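You operate a simulated robot arm through the tools that you are given. There is no shell and no other tool. Be economical: measure what you need, move in short steps, check, and stop when the job is done.

Carry out the task below with a simulated robot arm. There is one attempt and no reset: what you move stays moved.

TASK
Shake the lime through the sieve, tip out the grit and cover it.
Fine: grit into the blue mug; sieve back on its pan with the hessian roll laid across it.
Where things are to end (x, y in the base frame): hessian roll within 0.04 m of [0.49, 0.36].

Only the result counts: the job must be done as asked and must still hold three seconds after the hand-in. Knocking over, shifting, dropping, spilling or breaking anything else fails it. Lids that push on must go on centred and level and be pressed home; caps that screw on are set level and turned clockwise until they are tight.

THE ROBOT
A 6-joint arm with a two-finger parallel gripper, fixed in place. Base frame: the origin is at the foot of the arm, x ahead of it, y to its left, z up; the work surface is at about z = 0.74. Readings come in m, degrees, newtons and seconds.
With the tool pointing down near the work surface it reaches from about 0.2 to 0.64 m from the base axis. Its first joint turns from -66.0 to 66.0 degrees. Payload 2.7 kg.
Tool frame: the origin (TCP) lies between the finger pads and is the grasp point; the fingertips stand 0.023 m ahead of it; z points along the fingers, y is the line along which they close. Largest opening 0.094 m; finger width 0.038, thickness 0.01; the body of the gripper, 0.054 by 0.096 m, starts 0.039 m behind the TCP.
Orientation is told as [roll, pitch, yaw] about the base's x, y, z axes, in that order, counted from this pose: with the fingers straight down and closing along the base's y, the tool's x points along the base's -x, its y along +y and its z along -z.

THE INTERFACE
- The arm moves only by the tool jog_arm. Its argument "motion" is a list of rows, each an object (a shift or turn left out is 0, a gripper value left out holds the last) with "offset": the shift along the base's x, y, z in m, a list of three; "delta_rot": the turn, a rotation vector about the base's x, y, z in degrees, a list of three. In form: [{"offset": [tx, ty, tz], "delta_rot": [wx, wy, wz]}, ...]. A call has 1 to 8 rows; each row shifts and turns the commanded pose from where the row before left it. "fingers" is the opening in per cent of the stroke, from 0 (shut) to 100 (fully open), set as the call begins (left out, the last holds). Rows are played at 5 a second. More than 0.05 m and 8.6 degrees between two rows, or a gripper value outside its range, and nothing of the call is played. Where a pose cannot be reached the arm comes as near as it can. A force on the tool above 70 N (or 10 N above the force at the start of the call, whichever is more), or a blocked arm, ends the call early, and 0.2 s more pass. Each finger travels about 0.045 m/s and halts on what it meets, pressing with about 42 N; the grip force reading is that of the motor and also rises with nothing between the fingers. The clock runs only during rows and for 0.2 s after the last one: add rows that do not move to give the fingers time. It gives the time, the measured TCP pose, the force on the tool (base axes), the opening and the grip force at its end, in the units of the frame above (readings bear some noise), with the torque about the TCP (base axes, N m) and any sound that the robot's microphone picked up, and new pictures: "show" is both (left out), scene, wrist or none.
- Cameras (640 x 400 px; columns grow to the right, rows downward): "scene" is fixed at [0.0765, -0.4325, 1.3983]; the picture's right is [0.78, -0.63, 0.00], its down [-0.39, -0.49, -0.78] and it looks along [0.49, 0.61, -0.62] (base axes); focal length 274 px, centre (320, 200). "wrist" rides on the gripper at [0.087, 0.016, -0.074] in the tool frame; the picture's right is [-0.18, 0.98, 0.00], its down [-0.58, -0.11, -0.81] and it looks along [-0.79, -0.15, 0.59] (tool axes); focal length 243 px, centre (320, 200). There is no depth. A picture from a camera that has moved, and an enlarged one, comes with that camera's place and axes in the base frame and with its lens.
- enlarge(camera, box): a new picture of the part [left, top, right, bottom] of that camera's present view, enlarged. No time passes.
- sign_off(): hands the job in; it is judged then, once.

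Work in short steps. Places have to be worked out from the pictures, the camera data and where the tool is seen: move nearer, look again, correct. Check each grasp and each placing, and mend what went wrong. You have 120 turns and 200 pictures in all, those below and enlarged ones among them. Open the gripper and draw the arm clear of the work before you hand the job in, unless the task says otherwise; then end with one line.

The tools are called after "Call:" by a JSON object that holds its "method" and its "body". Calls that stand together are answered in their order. jog_arm: Moves the arm, as the interface text tells. Its arguments: {"type":"object","properties":{"motion":{"type":"array","items":{"type":"object","properties":{"offset":{"type":"array","items":{"type":"number"}},"delta_rot":{"type":"array","items":{"type":"number"}}}}},"fingers":{"type":"number"},"show":{"type":"string","enum":["both","scene","wrist","none"]}},"required":["motion"]} The other tools are called the same way: enlarge (camera, box) takes an enlarged picture of a part of a camera's view; sign_off () hands the job in.

At the start:

```text
time_s: 0.0
ee_pos: [0.4388, 0.1289, 1.2001]
tool_rot: [0.0, 0.0, 0.0]
ft_force: [0.2, 0.3, -0.3]
ft_torque: [0.0, 0.02, 0.01]
gripper_width: 0.0939
grip_force: 0.0
```

scene: 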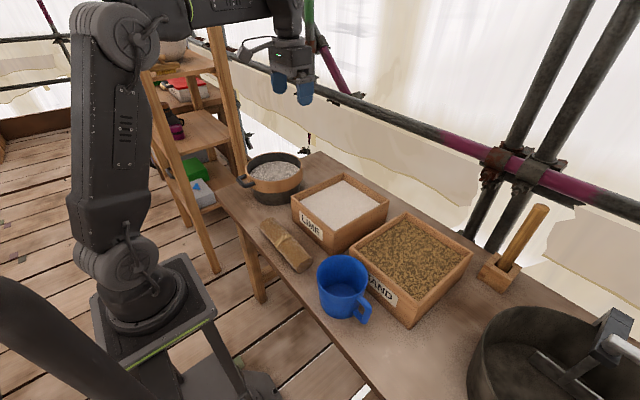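
wrist: 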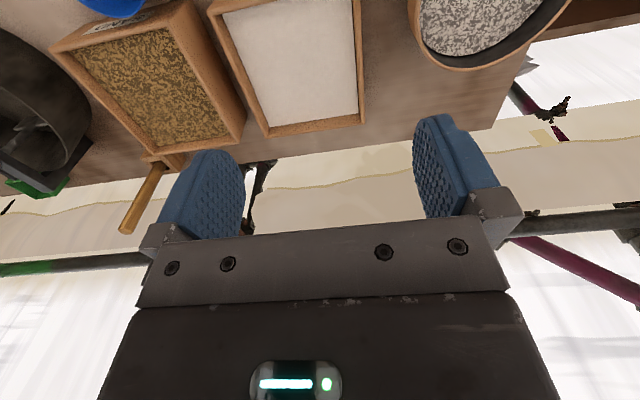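

The pan with the sieve seems to be at the far left of the table. I enlarge the sieve, the mug and the hessian roll to measure them.

Call:
{"method": "enlarge", "body": {"camera": "scene", "box": [220, 140, 320, 210]}}

Call:
{"method": "enlarge", "body": {"camera": "scene", "box": [240, 200, 400, 340]}}

```text
5.71 times, centred on (270, 175) of scene
camera zoom: at [0.0765, -0.4325, 1.3983], right [0.78, -0.63, 0.0], down [-0.39, -0.49, -0.78], along [0.49, 0.61, -0.62], focal length 1563 px, centre (606, 343)
```

zoom: 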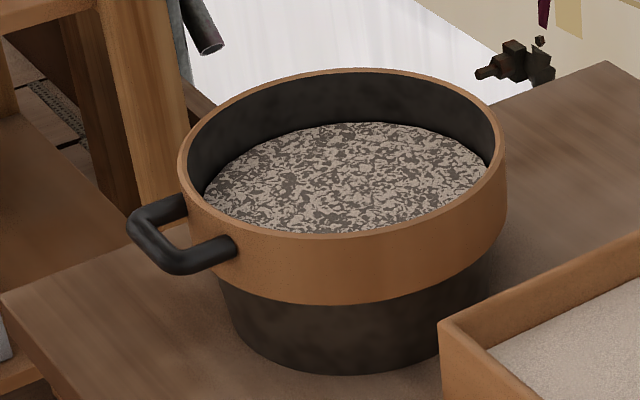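

```text
2.86 times, centred on (320, 270) of scene
camera zoom: at [0.0765, -0.4325, 1.3983], right [0.78, -0.63, 0.0], down [-0.39, -0.49, -0.78], along [0.49, 0.61, -0.62], focal length 781 px, centre (320, 0)
```

zoom: 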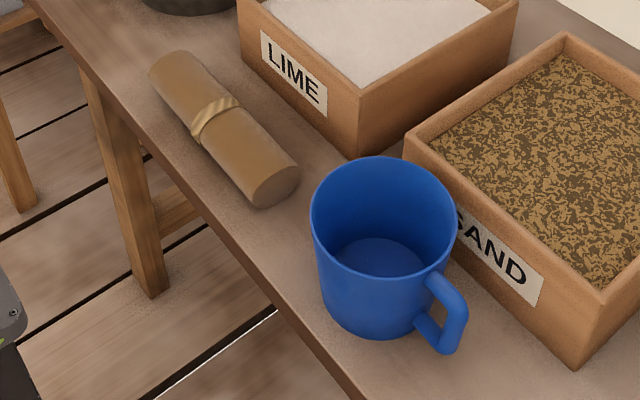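

The pan centre works out near (0.49, 0.36) with the rim near z 0.86. The handle loop points to -x around (0.36, 0.37), about 0.06 wide along y. I move above the handle and look from the wrist.

Call:
{"method": "jog_arm", "body": {"motion": [{"offset": [-0.013, 0.04, -0.03]}, {"offset": [-0.013, 0.04, -0.03]}, {"offset": [-0.013, 0.04, -0.03]}, {"offset": [-0.013, 0.04, -0.03]}, {"offset": [-0.013, 0.04, -0.03]}, {"offset": [-0.013, 0.041, -0.03]}, {}], "fingers": 100}}

```text
refused: row 1 steps farther than a row can; nothing moved
```

The first step was slightly over the limit, so I use smaller rows.

Call:
{"method": "jog_arm", "body": {"motion": [{"offset": [-0.012, 0.035, -0.025]}, {"offset": [-0.012, 0.035, -0.025]}, {"offset": [-0.011, 0.035, -0.025]}, {"offset": [-0.011, 0.034, -0.025]}, {"offset": [-0.011, 0.034, -0.025]}, {"offset": [-0.011, 0.034, -0.025]}, {"offset": [-0.011, 0.034, -0.02]}, {}], "fingers": 100}}

```text
time_s: 1.8
ee_pos: [0.36, 0.371, 1.0301]
tool_rot: [0.2, -0.1, 0.1]
ft_force: [-0.2, 0.5, -0.5]
ft_torque: [0.0, 0.01, -0.01]
gripper_width: 0.0937
grip_force: 0.2
camera wrist: at [0.2731, 0.3862, 1.1045], right [0.18, 0.98, 0.0], down [0.58, -0.11, 0.81], along [0.79, -0.15, -0.59], focal length 243 px, centre (320, 200)
```

scene: 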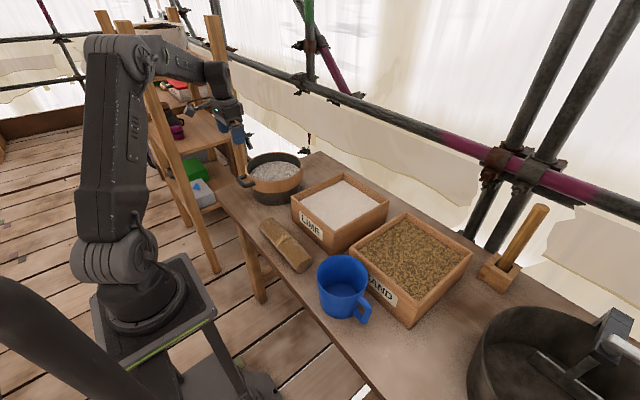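
wrist: 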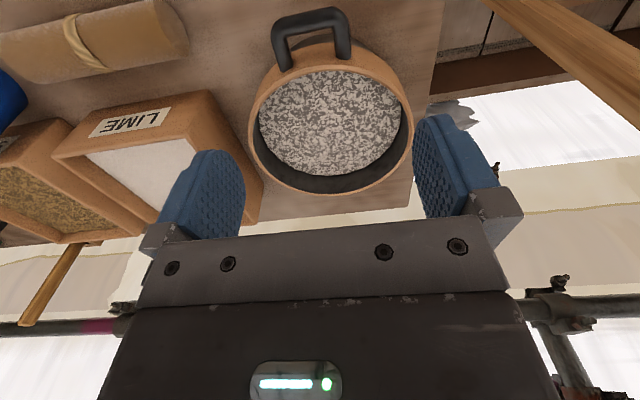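

I zoom in on the wrist view of the sieve to measure the handle and rim precisely.

Call:
{"method": "enlarge", "body": {"camera": "wrist", "box": [230, 0, 430, 210]}}

```text
1.90 times, centred on (330, 105) of wrist
camera zoom: at [0.2731, 0.3862, 1.1045], right [0.18, 0.98, 0.0], down [0.58, -0.11, 0.81], along [0.79, -0.15, -0.59], focal length 462 px, centre (301, 381)
```

zoom: 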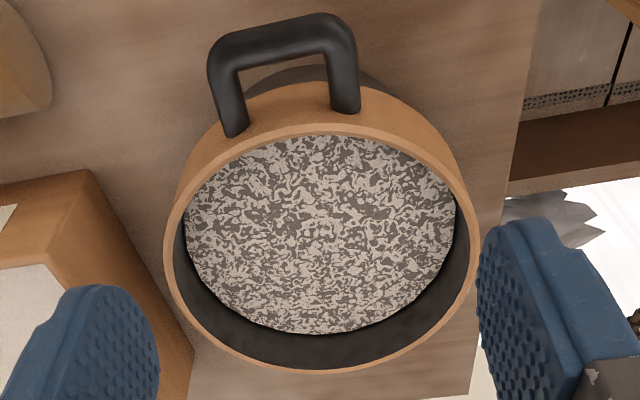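

Two views agree: rim centre (0.489, 0.360), z 0.86, diameter about 0.207. The handle loop is 0.071 wide in y around y 0.361, x 0.345–0.387, z about 0.845. I go down with the fingers straddling it.

Call:
{"method": "jog_arm", "body": {"motion": [{"offset": [0.003, -0.01, -0.035]}, {"offset": [0, 0, -0.04]}, {"offset": [0, 0, -0.04]}, {"offset": [0, 0, -0.03]}, {}], "fingers": 100}}

```text
time_s: 3.0
ee_pos: [0.3635, 0.3591, 0.8835]
tool_rot: [0.0, -0.1, 0.1]
ft_force: [0.3, 0.2, -0.5]
ft_torque: [0.01, -0.02, 0.02]
gripper_width: 0.094
grip_force: 0.1
camera wrist: at [0.2763, 0.3748, 0.9582], right [0.18, 0.98, 0.0], down [0.58, -0.11, 0.81], along [0.79, -0.15, -0.59], focal length 243 px, centre (320, 200)
```

scene: 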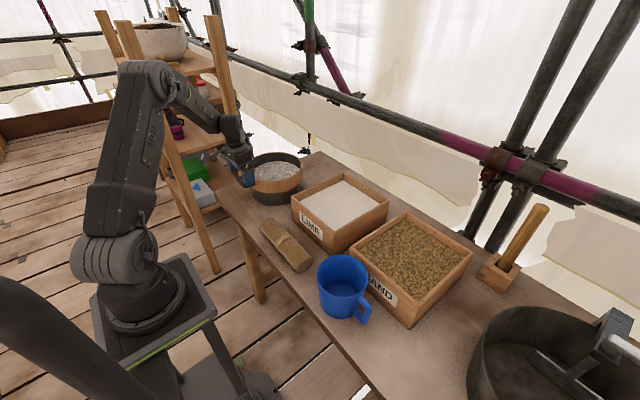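
wrist: 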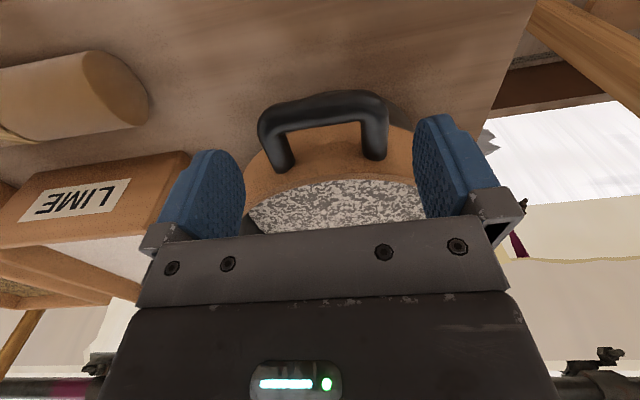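

The loop sits between the fingers. I lower to z 0.844 and close.

Call:
{"method": "jog_arm", "body": {"motion": [{"offset": [0, 0.002, -0.02]}, {"offset": [0, 0, -0.02]}, {}], "show": "wrist"}}

Call:
{"method": "jog_arm", "body": {"motion": [{}, {}, {}, {}], "fingers": 0, "show": "wrist"}}

```text
time_s: 3.8
ee_pos: [0.3632, 0.3612, 0.8446]
tool_rot: [0.1, 0.0, 0.0]
ft_force: [-0.4, 0.6, 1.2]
ft_torque: [0.01, 0.0, 0.03]
gripper_width: 0.0941
grip_force: 0.2
camera wrist: at [0.2767, 0.3767, 0.919], right [0.18, 0.98, 0.0], down [0.58, -0.11, 0.81], along [0.79, -0.15, -0.59], focal length 243 px, centre (320, 200)
```

wrist: 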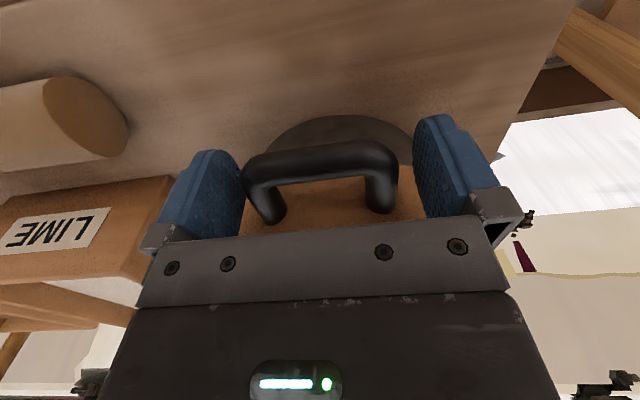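

```text
time_s: 4.8
ee_pos: [0.3631, 0.3619, 0.846]
tool_rot: [-0.1, -0.1, 0.1]
ft_force: [0.7, 0.0, -0.8]
ft_torque: [-0.11, 0.1, 0.05]
gripper_width: 0.0746
grip_force: 41.6
camera wrist: at [0.2767, 0.3766, 0.919], right [0.18, 0.98, 0.0], down [0.58, -0.11, 0.81], along [0.79, -0.15, -0.59], focal length 243 px, centre (320, 200)
```

wrist: 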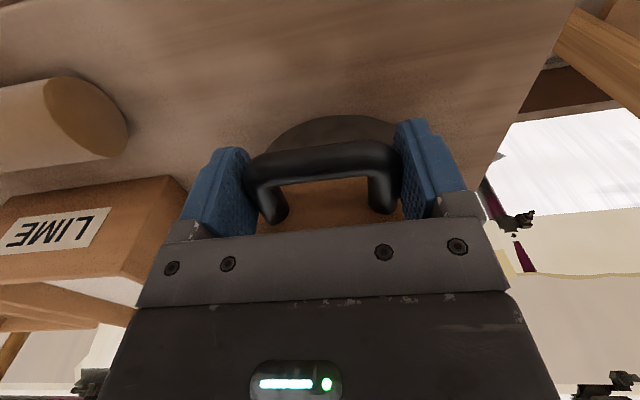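

Firm grip at 0.0746 m. I lift gently by 3 cm and check the load and how the sieve hangs.

Call:
{"method": "jog_arm", "body": {"motion": [{"offset": [0, 0, 0.005]}, {"offset": [0, 0, 0.01]}, {"offset": [0, 0, 0.015]}, {}]}}

Call:
{"method": "enlarge", "body": {"camera": "scene", "box": [220, 130, 320, 210]}}

```text
time_s: 5.8
ee_pos: [0.3636, 0.3612, 0.875]
tool_rot: [0.0, -0.1, 0.2]
ft_force: [-0.7, -0.4, -2.0]
ft_torque: [-0.03, 0.29, 0.0]
gripper_width: 0.0744
grip_force: 41.9
camera wrist: at [0.2765, 0.3774, 0.9491], right [0.18, 0.98, 0.0], down [0.58, -0.11, 0.81], along [0.79, -0.15, -0.59], focal length 243 px, centre (320, 200)
```

scene: 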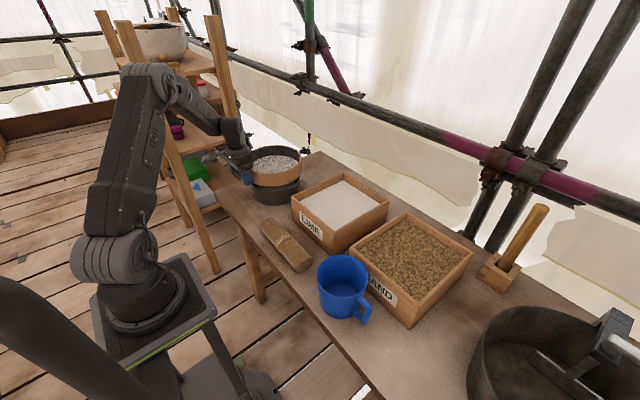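
wrist: 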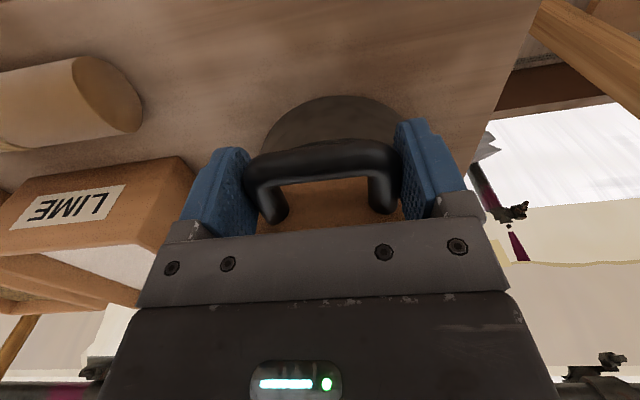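

```text
5.00 times, centred on (270, 170) of scene
camera zoom: at [0.0765, -0.4325, 1.3983], right [0.78, -0.63, 0.0], down [-0.39, -0.49, -0.78], along [0.49, 0.61, -0.62], focal length 1367 px, centre (570, 350)
```

zoom: 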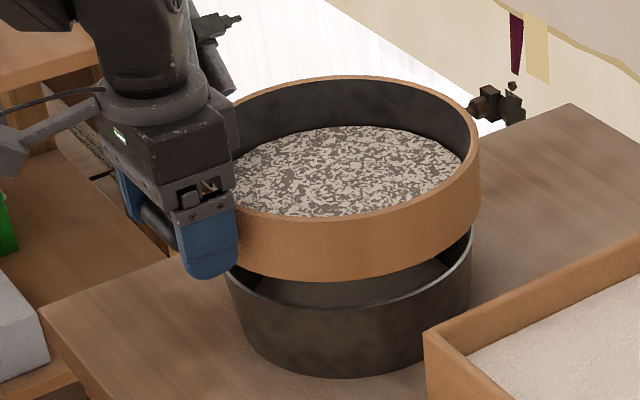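

The sieve hangs level and clear of the pan, weighing about 0.2 kg. I lower it by 1 cm and shake sideways with small strokes over the pan, then look at the contents.

Call:
{"method": "jog_arm", "body": {"motion": [{"offset": [0, 0.01, -0.01]}, {"offset": [0, -0.02, 0]}, {"offset": [0, 0.02, 0]}, {"offset": [0, -0.02, 0]}, {"offset": [0, 0.02, 0]}, {"offset": [0, -0.02, 0]}, {"offset": [0, 0.02, 0]}, {"offset": [0, -0.01, 0]}], "show": "none"}}

Call:
{"method": "enlarge", "body": {"camera": "scene", "box": [220, 130, 320, 210]}}

```text
time_s: 7.6
ee_pos: [0.3628, 0.3609, 0.8644]
tool_rot: [0.0, 0.0, 0.1]
ft_force: [0.3, -1.0, -2.3]
ft_torque: [0.02, 0.26, 0.02]
gripper_width: 0.0745
grip_force: 42.2
```

```text
5.00 times, centred on (270, 170) of scene
camera zoom: at [0.0765, -0.4324, 1.3983], right [0.78, -0.63, 0.0], down [-0.39, -0.49, -0.78], along [0.49, 0.61, -0.62], focal length 1367 px, centre (570, 350)
```

zoom: 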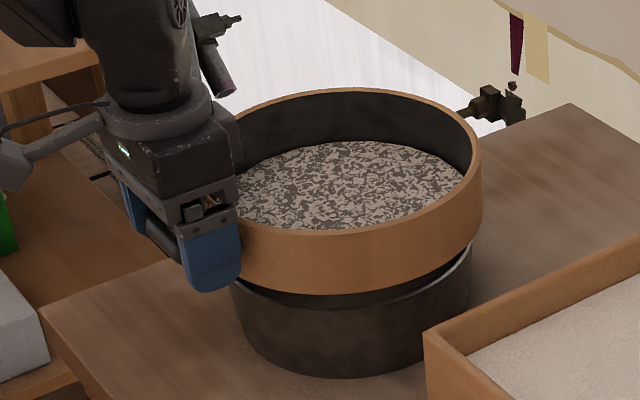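

The level has hardly changed, so the shake needs more vigour. I use ±1.8 cm strokes.

Call:
{"method": "jog_arm", "body": {"motion": [{"offset": [0, 0.018, 0]}, {"offset": [0, -0.036, 0]}, {"offset": [0, 0.036, 0]}, {"offset": [0, -0.036, 0]}, {"offset": [0, 0.036, 0]}, {"offset": [0, -0.036, 0]}, {"offset": [0, 0.036, 0]}, {"offset": [0, -0.018, 0]}], "show": "none"}}

Call:
{"method": "enlarge", "body": {"camera": "scene", "box": [220, 130, 320, 210]}}

```text
time_s: 9.4
ee_pos: [0.3634, 0.3618, 0.8648]
tool_rot: [0.0, -0.1, 0.1]
ft_force: [-0.5, 0.3, -2.5]
ft_torque: [0.02, 0.25, 0.01]
gripper_width: 0.0745
grip_force: 42.2
```

```text
5.00 times, centred on (270, 170) of scene
camera zoom: at [0.0765, -0.4324, 1.3983], right [0.78, -0.63, 0.0], down [-0.39, -0.49, -0.78], along [0.49, 0.61, -0.62], focal length 1367 px, centre (570, 350)
```

zoom: 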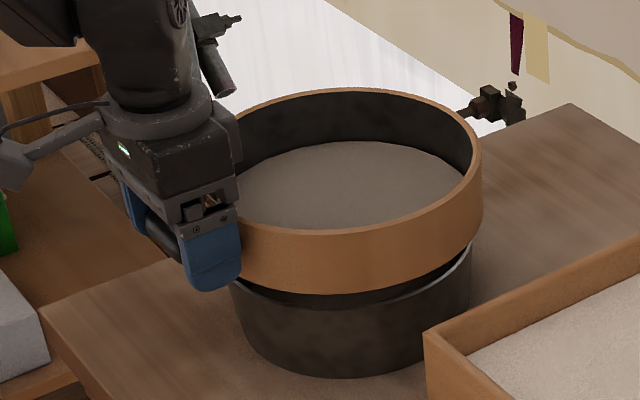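

The contents changed from mottled to an even grey surface. I shake once more to see whether it changes further.

Call:
{"method": "jog_arm", "body": {"motion": [{"offset": [0, 0.018, 0]}, {"offset": [0, -0.036, 0]}, {"offset": [0, 0.036, 0]}, {"offset": [0, -0.036, 0]}, {"offset": [0, 0.036, 0]}, {"offset": [0, -0.036, 0]}, {"offset": [0, 0.036, 0]}, {"offset": [0, -0.018, 0]}], "show": "none"}}

Call:
{"method": "enlarge", "body": {"camera": "scene", "box": [245, 145, 295, 180]}}

```text
time_s: 11.2
ee_pos: [0.3634, 0.362, 0.8658]
tool_rot: [0.0, 0.0, 0.1]
ft_force: [0.3, -0.3, -1.8]
ft_torque: [0.03, 0.26, 0.0]
gripper_width: 0.0747
grip_force: 41.9
```

```text
11.43 times, centred on (270, 162) of scene
camera zoom: at [0.0765, -0.4324, 1.3983], right [0.78, -0.63, 0.0], down [-0.39, -0.49, -0.78], along [0.49, 0.61, -0.62], focal length 3125 px, centre (891, 629)
```

zoom: 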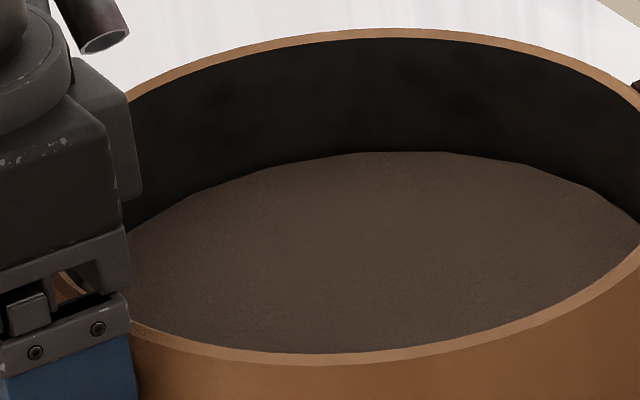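

It is still getting darker as lime passes through, so I keep shaking.

Call:
{"method": "jog_arm", "body": {"motion": [{"offset": [0, 0.018, 0]}, {"offset": [0, -0.036, 0]}, {"offset": [0, 0.036, 0]}, {"offset": [0, -0.036, 0]}, {"offset": [0, 0.036, 0]}, {"offset": [0, -0.036, 0]}, {"offset": [0, 0.036, 0]}, {"offset": [0, -0.018, 0]}], "show": "none"}}

Call:
{"method": "enlarge", "body": {"camera": "scene", "box": [245, 145, 295, 180]}}

Call:
{"method": "jog_arm", "body": {"motion": [{"offset": [0, 0.018, 0]}, {"offset": [0, -0.036, 0]}, {"offset": [0, 0.036, 0]}, {"offset": [0, -0.036, 0]}, {"offset": [0, 0.036, 0]}, {"offset": [0, -0.036, 0]}, {"offset": [0, 0.036, 0]}, {"offset": [0, -0.018, 0]}], "show": "none"}}

Call:
{"method": "enlarge", "body": {"camera": "scene", "box": [245, 145, 295, 180]}}

```text
time_s: 13.0
ee_pos: [0.3619, 0.3604, 0.8645]
tool_rot: [0.0, 0.0, 0.1]
ft_force: [-1.2, -0.3, -2.6]
ft_torque: [0.03, 0.26, 0.0]
gripper_width: 0.0745
grip_force: 42.1
```

```text
11.43 times, centred on (270, 162) of scene
camera zoom: at [0.0765, -0.4324, 1.3983], right [0.78, -0.63, 0.0], down [-0.39, -0.49, -0.78], along [0.49, 0.61, -0.62], focal length 3125 px, centre (891, 629)
```

zoom: 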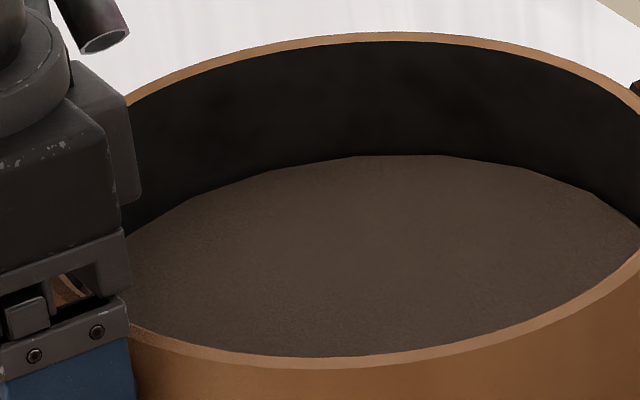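

```text
time_s: 14.8
ee_pos: [0.3647, 0.3613, 0.864]
tool_rot: [0.0, 0.0, 0.1]
ft_force: [-0.2, -0.5, -1.9]
ft_torque: [0.04, 0.27, -0.01]
gripper_width: 0.0749
grip_force: 42.5
```

```text
11.43 times, centred on (270, 162) of scene
camera zoom: at [0.0765, -0.4324, 1.3983], right [0.78, -0.63, 0.0], down [-0.39, -0.49, -0.78], along [0.49, 0.61, -0.62], focal length 3125 px, centre (891, 629)
```

zoom: 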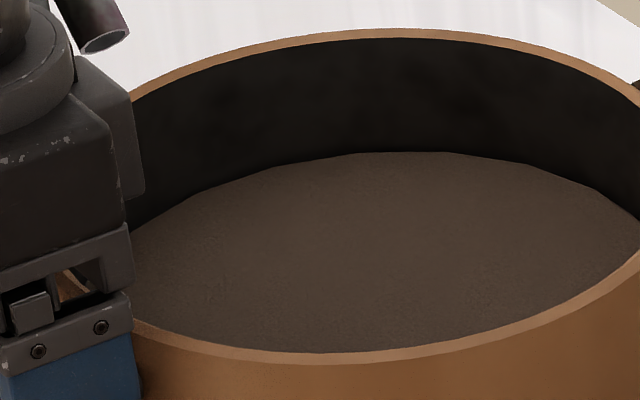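

The surface no longer changes, so only grit is left. I lift the sieve straight up to about z 1.08 and keep it level.

Call:
{"method": "jog_arm", "body": {"motion": [{"offset": [0, 0, 0.02]}, {"offset": [0, 0, 0.035]}, {"offset": [0, 0, 0.035]}, {"offset": [0, 0, 0.035]}, {"offset": [0, 0, 0.035]}, {"offset": [0, 0, 0.035]}, {"offset": [0, 0, 0.02]}, {}], "show": "scene"}}

Call:
{"method": "enlarge", "body": {"camera": "scene", "box": [200, 90, 320, 210]}}

```text
time_s: 16.6
ee_pos: [0.3636, 0.361, 1.0824]
tool_rot: [0.0, 0.0, 0.1]
ft_force: [0.1, 0.4, -2.7]
ft_torque: [0.0, 0.29, 0.01]
gripper_width: 0.0746
grip_force: 42.0
```

scene: 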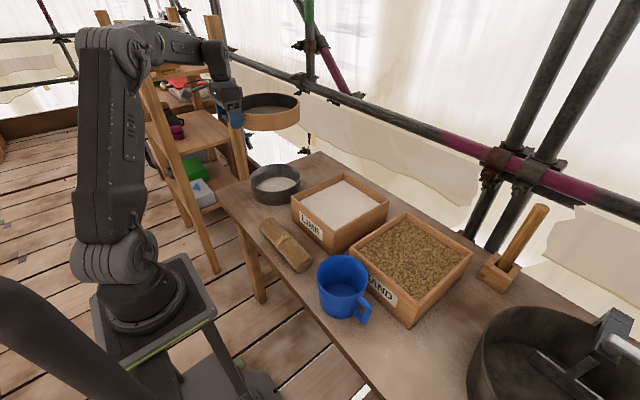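

```text
3.33 times, centred on (260, 150) of scene
camera zoom: at [0.0765, -0.4325, 1.3983], right [0.78, -0.63, 0.0], down [-0.39, -0.49, -0.78], along [0.49, 0.61, -0.62], focal length 912 px, centre (520, 367)
```

zoom: 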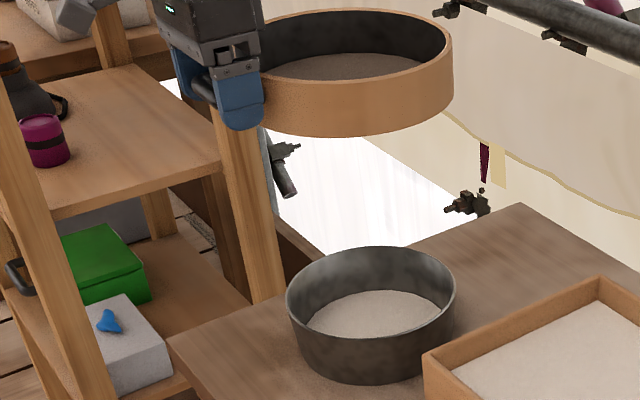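

The sieved lime is in the pan and the sieve is level. I carry it to the right at height, yawing so it swings round towards -y.

Call:
{"method": "jog_arm", "body": {"motion": [{"offset": [0.01, -0.03, 0], "delta_rot": [0, 0, -8]}, {"offset": [0.01, -0.03, 0], "delta_rot": [0, 0, -8]}, {"offset": [0.01, -0.03, 0], "delta_rot": [0, 0, -8]}, {"offset": [0.01, -0.03, 0], "delta_rot": [0, 0, -8]}, {"offset": [0.01, -0.03, 0], "delta_rot": [0, 0, -8]}, {"offset": [0.01, -0.03, 0], "delta_rot": [0, 0, -8]}, {"offset": [0.01, -0.03, 0], "delta_rot": [0, 0, -8]}, {"offset": [0.01, -0.03, 0], "delta_rot": [0, 0, -8]}], "show": "scene"}}

```text
time_s: 18.4
ee_pos: [0.4432, 0.1206, 1.0796]
tool_rot: [0.0, 0.0, -64.0]
ft_force: [0.7, -0.4, -3.6]
ft_torque: [0.24, 0.09, 0.01]
gripper_width: 0.0745
grip_force: 41.9
```

scene: 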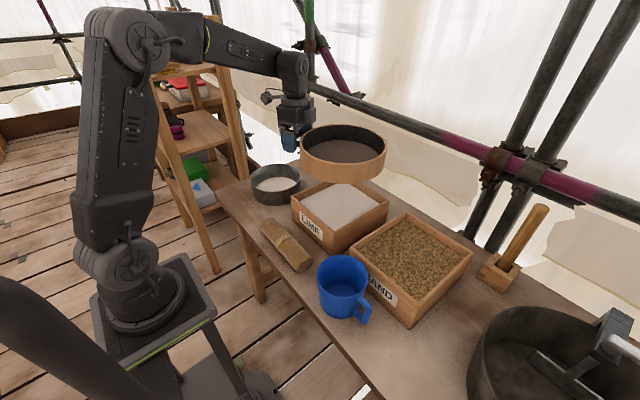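

Tracking is good. I keep yawing while moving slowly to (0.48, 0.04).

Call:
{"method": "jog_arm", "body": {"motion": [{"offset": [0.005, -0.01, 0], "delta_rot": [0, 0, -8]}, {"offset": [0.005, -0.01, 0], "delta_rot": [0, 0, -8]}, {"offset": [0.005, -0.01, 0], "delta_rot": [0, 0, -8]}, {"offset": [0.005, -0.01, 0], "delta_rot": [0, 0, -8]}, {"offset": [0.005, -0.01, 0], "delta_rot": [0, 0, -8]}, {"offset": [0.005, -0.01, 0], "delta_rot": [0, 0, -8]}, {"offset": [0.005, -0.01, 0], "delta_rot": [0, 0, -8]}, {"offset": [0.005, -0.01, 0], "delta_rot": [0, 0, -8]}], "show": "scene"}}

```text
time_s: 20.2
ee_pos: [0.4834, 0.0411, 1.0792]
tool_rot: [0.1, 0.0, -128.1]
ft_force: [0.4, -0.1, -3.7]
ft_torque: [0.2, -0.14, 0.0]
gripper_width: 0.0744
grip_force: 42.1
```

scene: 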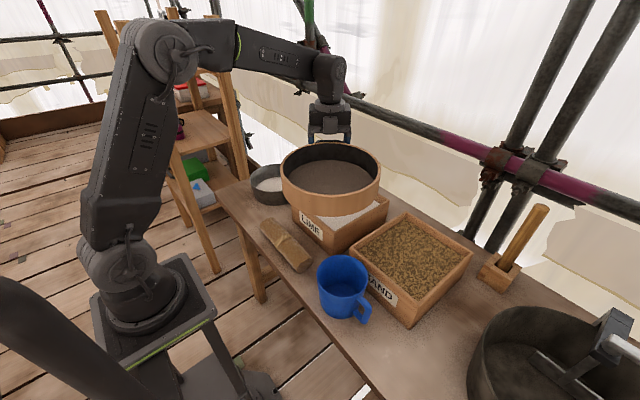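

Everything tracks well. I yaw to -160° so the sieve points back towards the base, and bring it so its +y-side lip ends up over the mug centre (0.374, -0.146).

Call:
{"method": "jog_arm", "body": {"motion": [{"offset": [0.006, -0.03, 0], "delta_rot": [0, 0, -4]}, {"offset": [0.006, -0.03, 0], "delta_rot": [0, 0, -4]}, {"offset": [0.006, -0.03, 0], "delta_rot": [0, 0, -4]}, {"offset": [0.006, -0.03, 0], "delta_rot": [0, 0, -4]}, {"offset": [0.006, -0.03, 0], "delta_rot": [0, 0, -4]}, {"offset": [0.006, -0.03, 0], "delta_rot": [0, 0, -4]}, {"offset": [0.006, -0.03, 0], "delta_rot": [0, 0, -4]}, {"offset": [0.003, -0.032, 0], "delta_rot": [0, 0, -4]}], "show": "both"}}

```text
time_s: 22.0
ee_pos: [0.5278, -0.1998, 1.0794]
tool_rot: [0.0, 0.0, -160.0]
ft_force: [-0.2, -0.2, -2.0]
ft_torque: [0.09, -0.3, 0.0]
gripper_width: 0.0746
grip_force: 41.9
camera wrist: at [0.6148, -0.1868, 1.1534], right [0.16, -0.99, 0.0], down [-0.58, -0.1, 0.81], along [-0.8, -0.13, -0.59], focal length 243 px, centre (320, 200)
```

scene: 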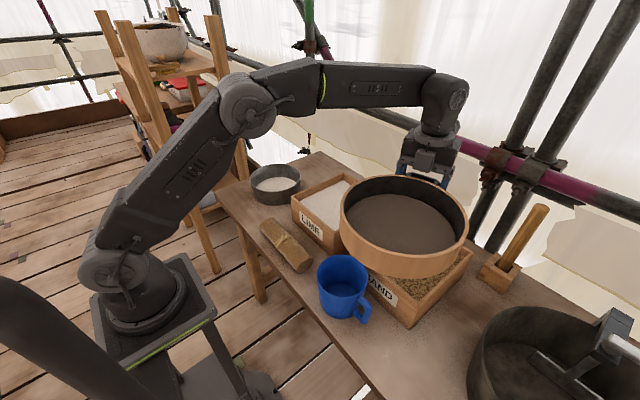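
wrist: 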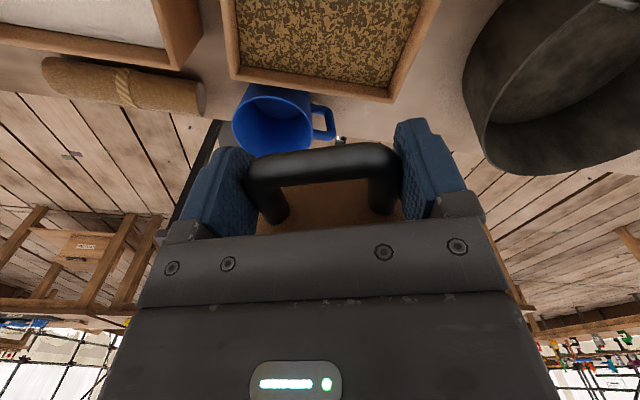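

The mug position is confirmed from the wrist too, about (0.37, -0.148). I start tilting about the lip while lowering, first to 32°.

Call:
{"method": "jog_arm", "body": {"motion": [{"offset": [0.0004, -0.001, -0.0104], "delta_rot": [-7.52, -2.736, 0]}, {"offset": [-0.0003, 0.0009, -0.0103], "delta_rot": [-7.52, -2.736, 0]}, {"offset": [-0.001, 0.0028, -0.0107], "delta_rot": [-7.52, -2.736, 0]}, {"offset": [-0.0017, 0.0047, -0.0112], "delta_rot": [-7.52, -2.736, 0]}, {}], "show": "scene"}}

Call:
{"method": "enlarge", "body": {"camera": "scene", "box": [280, 140, 500, 340]}}

```text
time_s: 23.2
ee_pos: [0.5303, -0.1994, 1.0437]
tool_rot: [31.7, -0.1, -159.6]
ft_force: [-0.8, 0.1, -2.3]
ft_torque: [0.06, -0.25, -0.02]
gripper_width: 0.0744
grip_force: 42.1
out of reach, approached as far as the arm can: row 4
```

scene: 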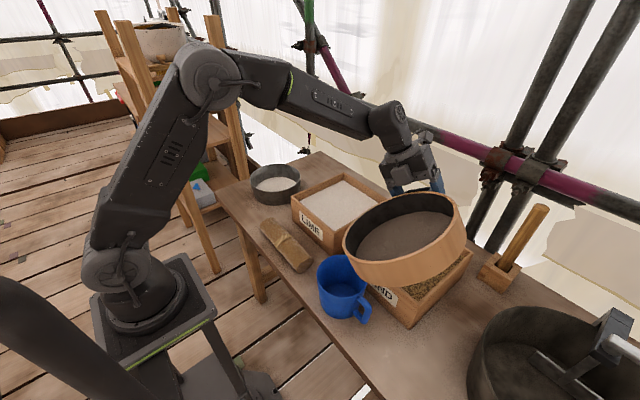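

```text
2.00 times, centred on (390, 240) of scene
camera zoom: at [0.0765, -0.4325, 1.3982], right [0.78, -0.63, 0.0], down [-0.39, -0.49, -0.78], along [0.49, 0.61, -0.62], focal length 547 px, centre (180, 120)
```

zoom: 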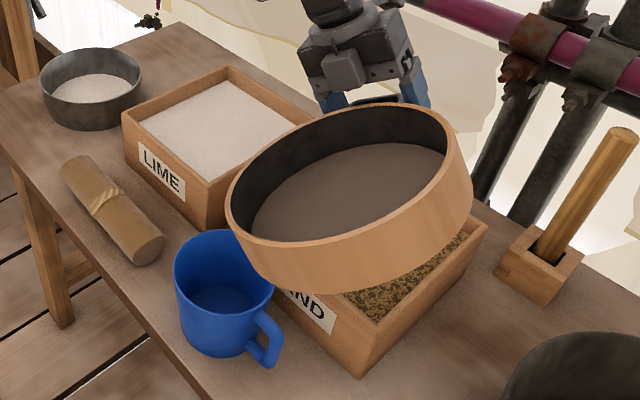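

The arm hit a limit at 32° (TCP stayed about 8 mm off), and nothing has poured. I back off some yaw (20°), pivoting about the lip, to see whether the arm regains freedom.

Call:
{"method": "jog_arm", "body": {"motion": [{"offset": [0.001, 0.02, 0], "delta_rot": [0, 0, 6.67]}, {"offset": [0.0005, 0.0203, 0], "delta_rot": [0, 0, 6.67]}, {"offset": [0, 0.0203, 0], "delta_rot": [0, 0, 6.66]}, {}], "show": "scene"}}

```text
time_s: 24.2
ee_pos: [0.5317, -0.1393, 1.0441]
tool_rot: [32.0, 0.0, -139.8]
ft_force: [0.2, 0.5, -3.1]
ft_torque: [0.19, -0.19, -0.06]
gripper_width: 0.0747
grip_force: 42.2
```

scene: 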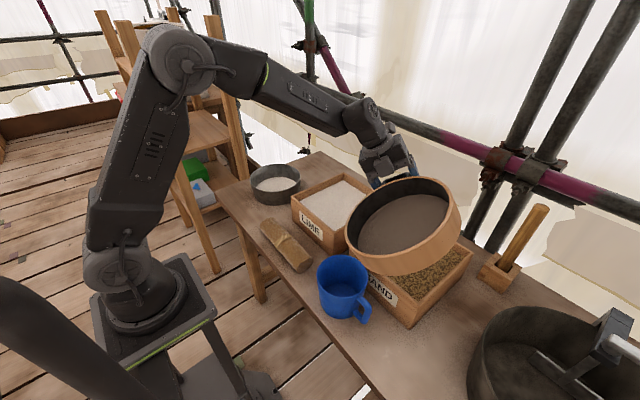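

The pose is now reachable and the roll reads the tilt directly. I continue tilting to 48° with the lip held over the mug.

Call:
{"method": "jog_arm", "body": {"motion": [{"offset": [-0.0044, 0.0052, -0.007], "delta_rot": [-6.13, -5.14, 0]}, {"offset": [-0.0055, 0.0066, -0.008], "delta_rot": [-6.13, -5.14, 0]}, {}], "show": "scene"}}

Call:
{"method": "enlarge", "body": {"camera": "scene", "box": [280, 140, 500, 340]}}

```text
time_s: 25.0
ee_pos: [0.5625, -0.1674, 1.0989]
tool_rot: [46.1, -0.7, -139.3]
ft_force: [-0.7, 1.0, -2.9]
ft_torque: [0.19, -0.24, -0.01]
gripper_width: 0.0747
grip_force: 42.1
out of reach, approached as far as the arm can: row 1, 2
```

scene: 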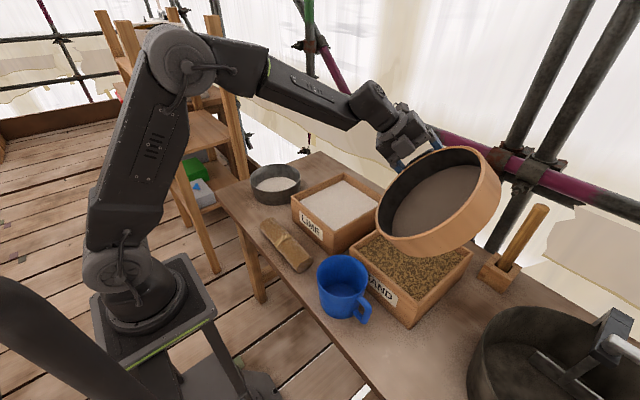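

```text
2.00 times, centred on (390, 240) of scene
camera zoom: at [0.0765, -0.4325, 1.3982], right [0.78, -0.63, 0.0], down [-0.39, -0.49, -0.78], along [0.49, 0.61, -0.62], focal length 547 px, centre (180, 120)
```

zoom: 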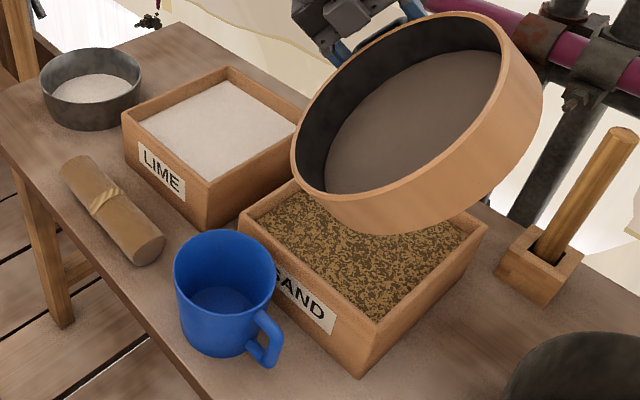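

That was a mistake: the wrist limit pushed the TCP up and outward, so the lip is now over the sand, though nothing has poured yet. I level the sieve again at once. It seems the wrist cannot tilt far sideways, so I'll pour with a pitch in the arm's own plane instead.

Call:
{"method": "jog_arm", "body": {"motion": [{"delta_rot": [5.88, 4.94, 0]}, {"delta_rot": [5.88, 4.94, 0]}, {"delta_rot": [5.88, 4.94, 0]}, {"delta_rot": [5.88, 4.94, 0]}, {"delta_rot": [5.88, 4.94, 0]}, {"delta_rot": [5.88, 4.94, 0]}, {}], "show": "scene"}}

Call:
{"method": "enlarge", "body": {"camera": "scene", "box": [280, 140, 500, 340]}}

```text
time_s: 26.6
ee_pos: [0.5615, -0.1668, 1.1002]
tool_rot: [2.0, 0.1, -139.9]
ft_force: [-0.4, -0.2, -3.2]
ft_torque: [0.18, -0.23, -0.01]
gripper_width: 0.0747
grip_force: 42.1
```

scene: 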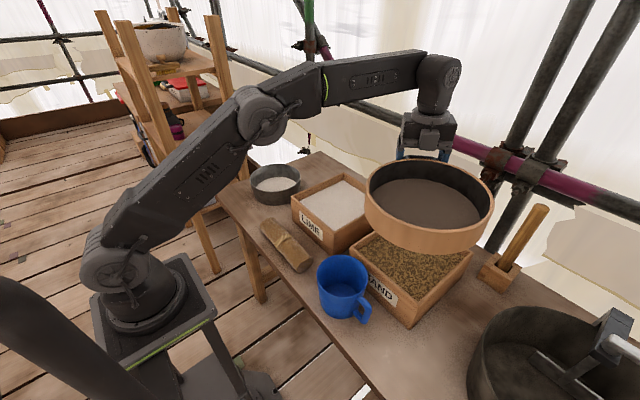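

```text
2.00 times, centred on (390, 240) of scene
camera zoom: at [0.0765, -0.4325, 1.3982], right [0.78, -0.63, 0.0], down [-0.39, -0.49, -0.78], along [0.49, 0.61, -0.62], focal length 547 px, centre (180, 120)
```

zoom: 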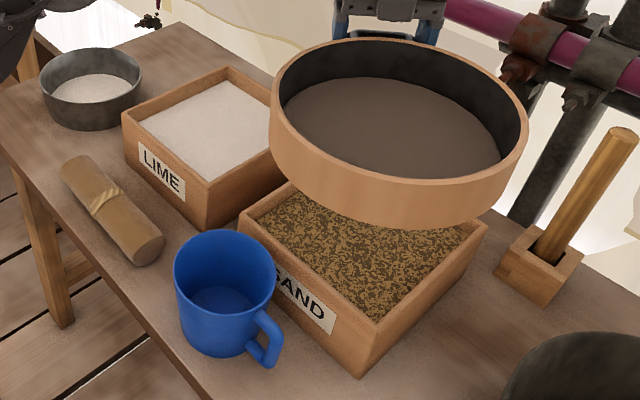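

It is level again and the contents are intact. I yaw to -93° and move the TCP to (0.484, -0.025), so pouring becomes a pure pitch in the arm plane with the lip over the mug.

Call:
{"method": "jog_arm", "body": {"motion": [{"offset": [-0.0097, 0.0177, -0.003], "delta_rot": [0, 0, 5.85]}, {"offset": [-0.0097, 0.0177, -0.003], "delta_rot": [0, 0, 5.85]}, {"offset": [-0.0097, 0.0177, -0.003], "delta_rot": [0, 0, 5.85]}, {"offset": [-0.0097, 0.0177, -0.003], "delta_rot": [0, 0, 5.85]}, {"offset": [-0.0097, 0.0177, -0.003], "delta_rot": [0, 0, 5.85]}, {"offset": [-0.0097, 0.0177, -0.003], "delta_rot": [0, 0, 5.85]}, {"offset": [-0.0097, 0.0177, -0.003], "delta_rot": [0, 0, 5.85]}, {"offset": [-0.0097, 0.0177, -0.003], "delta_rot": [0, 0, 5.85]}], "show": "scene"}}

```text
time_s: 28.4
ee_pos: [0.4846, -0.0258, 1.0751]
tool_rot: [1.9, 0.0, -93.0]
ft_force: [-0.8, 0.8, -2.5]
ft_torque: [0.28, 0.03, -0.02]
gripper_width: 0.0744
grip_force: 41.7
```

scene: 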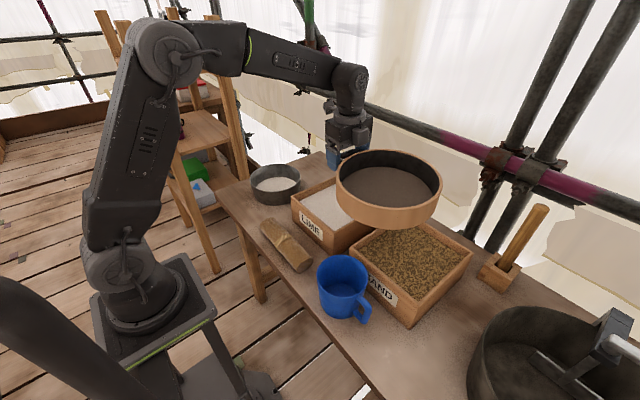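

Now I tilt in plane, 4 rows to about 34°, still high.

Call:
{"method": "jog_arm", "body": {"motion": [{"offset": [0, 0, -0.0054], "delta_rot": [-0.42, -7.99, 0]}, {"offset": [-0.0012, 0, -0.0054], "delta_rot": [-0.42, -7.99, 0]}, {"offset": [-0.0033, 0.0002, -0.0058], "delta_rot": [-0.42, -7.99, 0]}, {"offset": [-0.0053, 0.0003, -0.0064], "delta_rot": [-0.42, -7.99, 0]}, {}], "show": "scene"}}

```text
time_s: 29.6
ee_pos: [0.4748, -0.0259, 1.0538]
tool_rot: [34.0, 0.0, -93.1]
ft_force: [-0.4, -0.3, -2.2]
ft_torque: [0.28, 0.0, -0.01]
gripper_width: 0.0748
grip_force: 41.6
```

scene: 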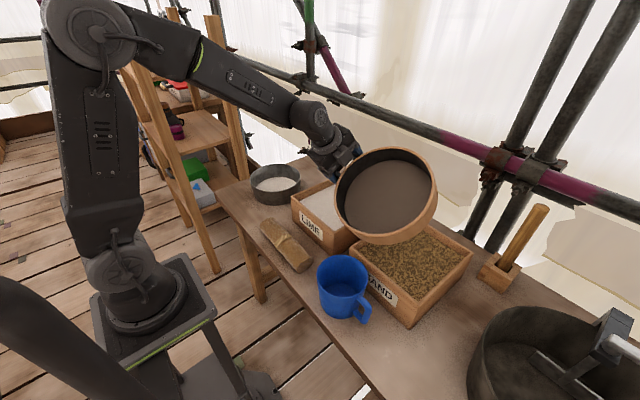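

That works, with no limit reached. Two more rows to 50°, keeping the lip over the mug.

Call:
{"method": "jog_arm", "body": {"motion": [{"offset": [-0.0072, 0.0004, -0.0072], "delta_rot": [-0.42, -7.99, 0]}, {"offset": [-0.009, 0.0005, -0.0084], "delta_rot": [-0.42, -7.99, 0]}, {}], "show": "scene"}}

```text
time_s: 30.4
ee_pos: [0.4652, -0.0188, 1.0442]
tool_rot: [41.0, 1.8, -91.3]
ft_force: [-0.8, 1.2, -2.1]
ft_torque: [0.29, 0.01, 0.03]
gripper_width: 0.0746
grip_force: 42.3
out of reach, approached as far as the arm can: row 1, 2
```

scene: 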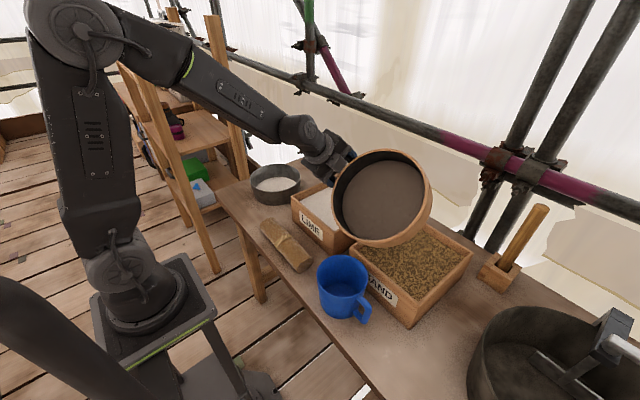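

The wrist can't straighten past the forearm here (about 10° is left), and the earlier failure matches a limit on the last joint. A better posture is the sieve pointing outward-right (about -20°) with the tool tilting to the right. First I level the sieve again.

Call:
{"method": "jog_arm", "body": {"motion": [{"offset": [0, 0, 0.005], "delta_rot": [0.2, 8.19, 0]}, {"offset": [0, 0, 0.005], "delta_rot": [0.2, 8.19, 0]}, {"offset": [0, 0, 0.005], "delta_rot": [0.2, 8.19, 0]}, {"offset": [0, 0, 0.005], "delta_rot": [0.2, 8.19, 0]}, {"offset": [0, 0, 0.01], "delta_rot": [0.2, 8.19, 0]}, {}], "show": "scene"}}

```text
time_s: 31.8
ee_pos: [0.4662, -0.0187, 1.0748]
tool_rot: [0.0, 1.4, -92.4]
ft_force: [-0.1, 0.3, -2.7]
ft_torque: [0.27, 0.0, -0.01]
gripper_width: 0.0744
grip_force: 42.2
```

scene: 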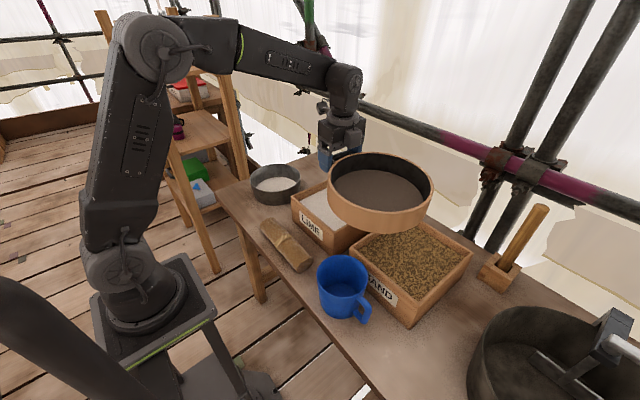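

It is level apart from 1.4°, which I correct on the way. I now swing to yaw -20° and bring the TCP to (0.22, -0.20).

Call:
{"method": "jog_arm", "body": {"motion": [{"offset": [-0.0273, -0.0202, 0], "delta_rot": [-1.4, 0.06, 7]}, {"offset": [-0.0273, -0.0202, 0], "delta_rot": [0, 0, 8]}, {"offset": [-0.0273, -0.0202, 0], "delta_rot": [0, 0, 8]}, {"offset": [-0.0273, -0.0202, 0], "delta_rot": [0, 0, 8]}, {"offset": [-0.0273, -0.0202, 0], "delta_rot": [0, 0, 8]}, {"offset": [-0.0273, -0.0202, 0], "delta_rot": [0, 0, 8]}, {}], "show": "scene"}}

```text
time_s: 33.4
ee_pos: [0.301, -0.1399, 1.0729]
tool_rot: [0.0, 0.0, -45.4]
ft_force: [-0.2, -0.5, -2.0]
ft_torque: [0.19, 0.18, 0.0]
gripper_width: 0.0745
grip_force: 41.8
```

scene: 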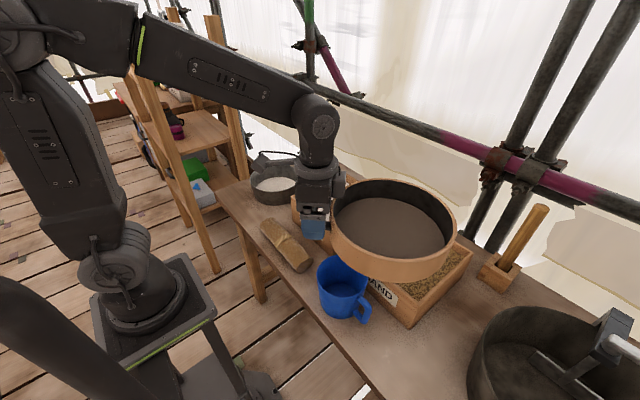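

No limits flagged. I finish the swing.

Call:
{"method": "jog_arm", "body": {"motion": [{"offset": [-0.027, -0.0203, 0], "delta_rot": [0, 0, 8.4]}, {"offset": [-0.027, -0.0203, 0], "delta_rot": [0, 0, 8.4]}, {"offset": [-0.027, -0.0203, 0], "delta_rot": [0, 0, 8.4]}, {}], "show": "scene"}}

```text
time_s: 34.4
ee_pos: [0.2201, -0.2015, 1.0749]
tool_rot: [0.1, 0.0, -20.2]
ft_force: [0.4, -0.1, -1.8]
ft_torque: [0.1, 0.24, 0.01]
gripper_width: 0.0746
grip_force: 42.2
```

scene: 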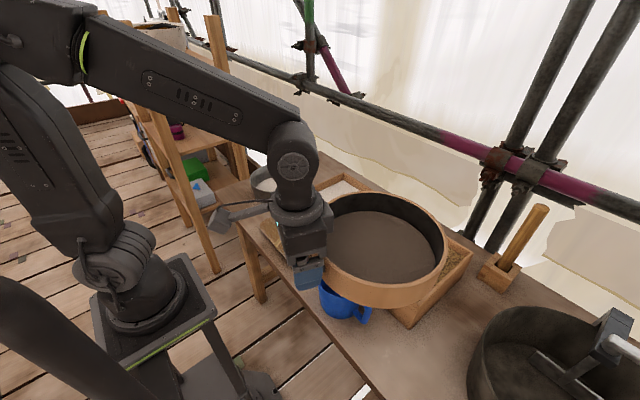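

All reached. I tilt to the right towards 32° in this posture.

Call:
{"method": "jog_arm", "body": {"motion": [{"offset": [-0.0004, -0.001, -0.0054], "delta_rot": [-7.52, 2.736, 0]}, {"offset": [0.0003, 0.0009, -0.0053], "delta_rot": [-7.52, 2.736, 0]}, {"offset": [0.001, 0.0028, -0.0057], "delta_rot": [-7.52, 2.736, 0]}, {"offset": [0.0017, 0.0047, -0.0062], "delta_rot": [-7.52, 2.736, 0]}, {}], "show": "scene"}}

```text
time_s: 35.6
ee_pos: [0.2251, -0.1933, 1.0518]
tool_rot: [-32.1, -0.2, -20.2]
ft_force: [-0.8, 0.3, -1.6]
ft_torque: [0.07, 0.25, 0.01]
gripper_width: 0.0746
grip_force: 42.8
```

scene: 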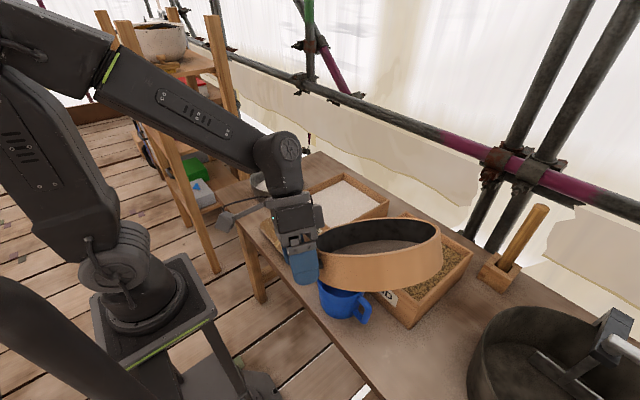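

Good. I continue to 56°, lowering the lip towards the mug.

Call:
{"method": "jog_arm", "body": {"motion": [{"offset": [0.0023, 0.0064, -0.012], "delta_rot": [-7.52, 2.736, 0]}, {"offset": [0.0029, 0.0081, -0.0131], "delta_rot": [-7.52, 2.736, 0]}, {"offset": [0.0035, 0.0095, -0.0145], "delta_rot": [-7.52, 2.736, 0]}, {}], "show": "both"}}

```text
time_s: 36.6
ee_pos: [0.2329, -0.1706, 1.0134]
tool_rot: [-56.2, -0.4, -20.2]
ft_force: [0.7, 0.4, -2.3]
ft_torque: [0.15, 0.24, 0.01]
gripper_width: 0.0745
grip_force: 42.1
camera wrist: at [0.1757, -0.074, 1.0391], right [0.37, 0.45, -0.82], down [0.75, 0.37, 0.54], along [0.55, -0.81, -0.2], focal length 243 px, centre (320, 200)
```

scene: 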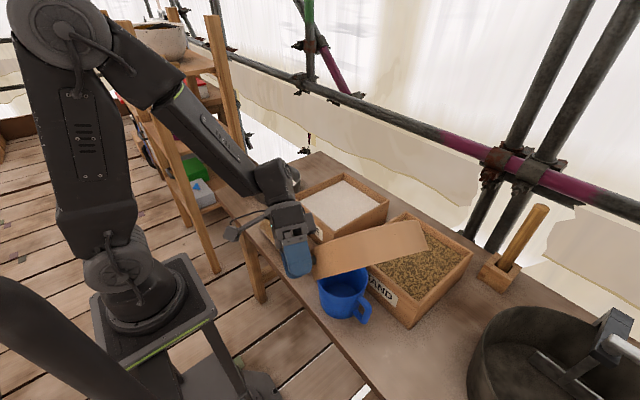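
wrist: 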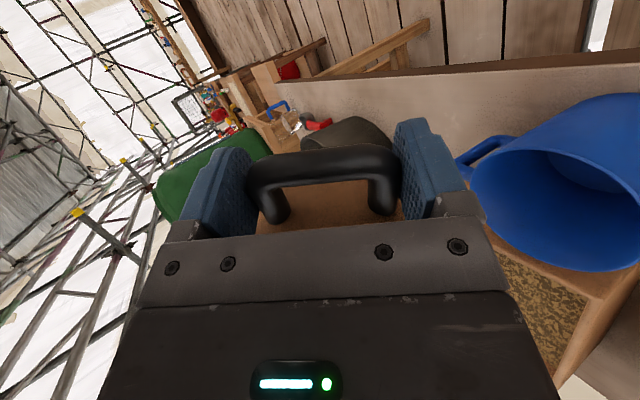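

The lip is now at z 0.936, right over the mug. On to 72°, then a check.

Call:
{"method": "jog_arm", "body": {"motion": [{"offset": [0.0039, 0.0108, -0.011], "delta_rot": [-7.52, 2.736, 0]}, {"offset": [0.0043, 0.0119, -0.0086], "delta_rot": [-7.52, 2.736, 0]}, {}], "show": "both"}}

Call:
{"method": "enlarge", "body": {"camera": "scene", "box": [240, 180, 460, 340]}}

```text
time_s: 37.4
ee_pos: [0.2406, -0.1473, 0.9923]
tool_rot: [-72.1, -0.3, -20.0]
ft_force: [0.1, 0.1, -3.1]
ft_torque: [0.14, 0.27, 0.02]
gripper_width: 0.0745
grip_force: 42.0
camera wrist: at [0.1856, -0.046, 0.999], right [0.28, 0.22, -0.93], down [0.8, 0.49, 0.35], along [0.54, -0.84, -0.04], focal length 243 px, centre (320, 200)
```

scene: 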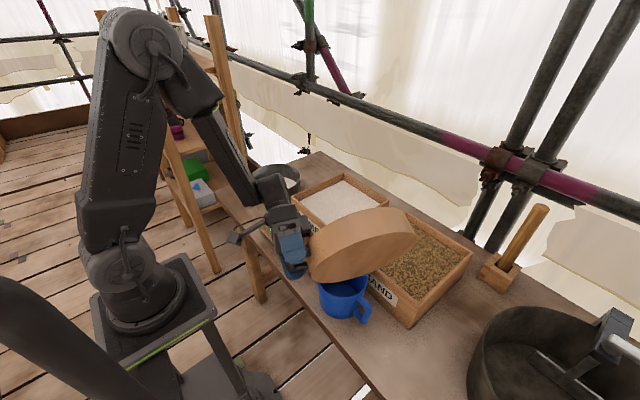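
wrist: 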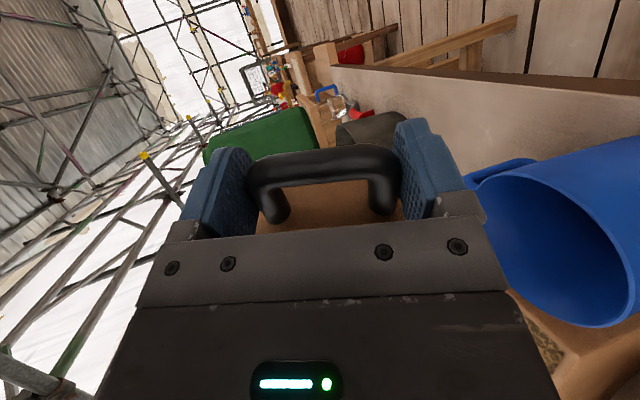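

```text
2.50 times, centred on (350, 260) of scene
camera zoom: at [0.0765, -0.4325, 1.3982], right [0.78, -0.63, 0.0], down [-0.39, -0.49, -0.78], along [0.49, 0.61, -0.62], focal length 684 px, centre (245, 50)
```

zoom: 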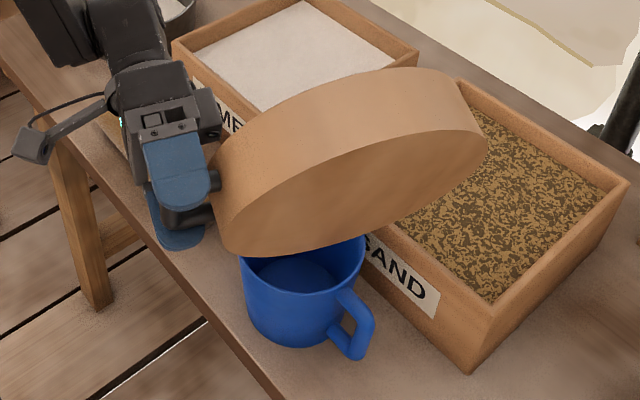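

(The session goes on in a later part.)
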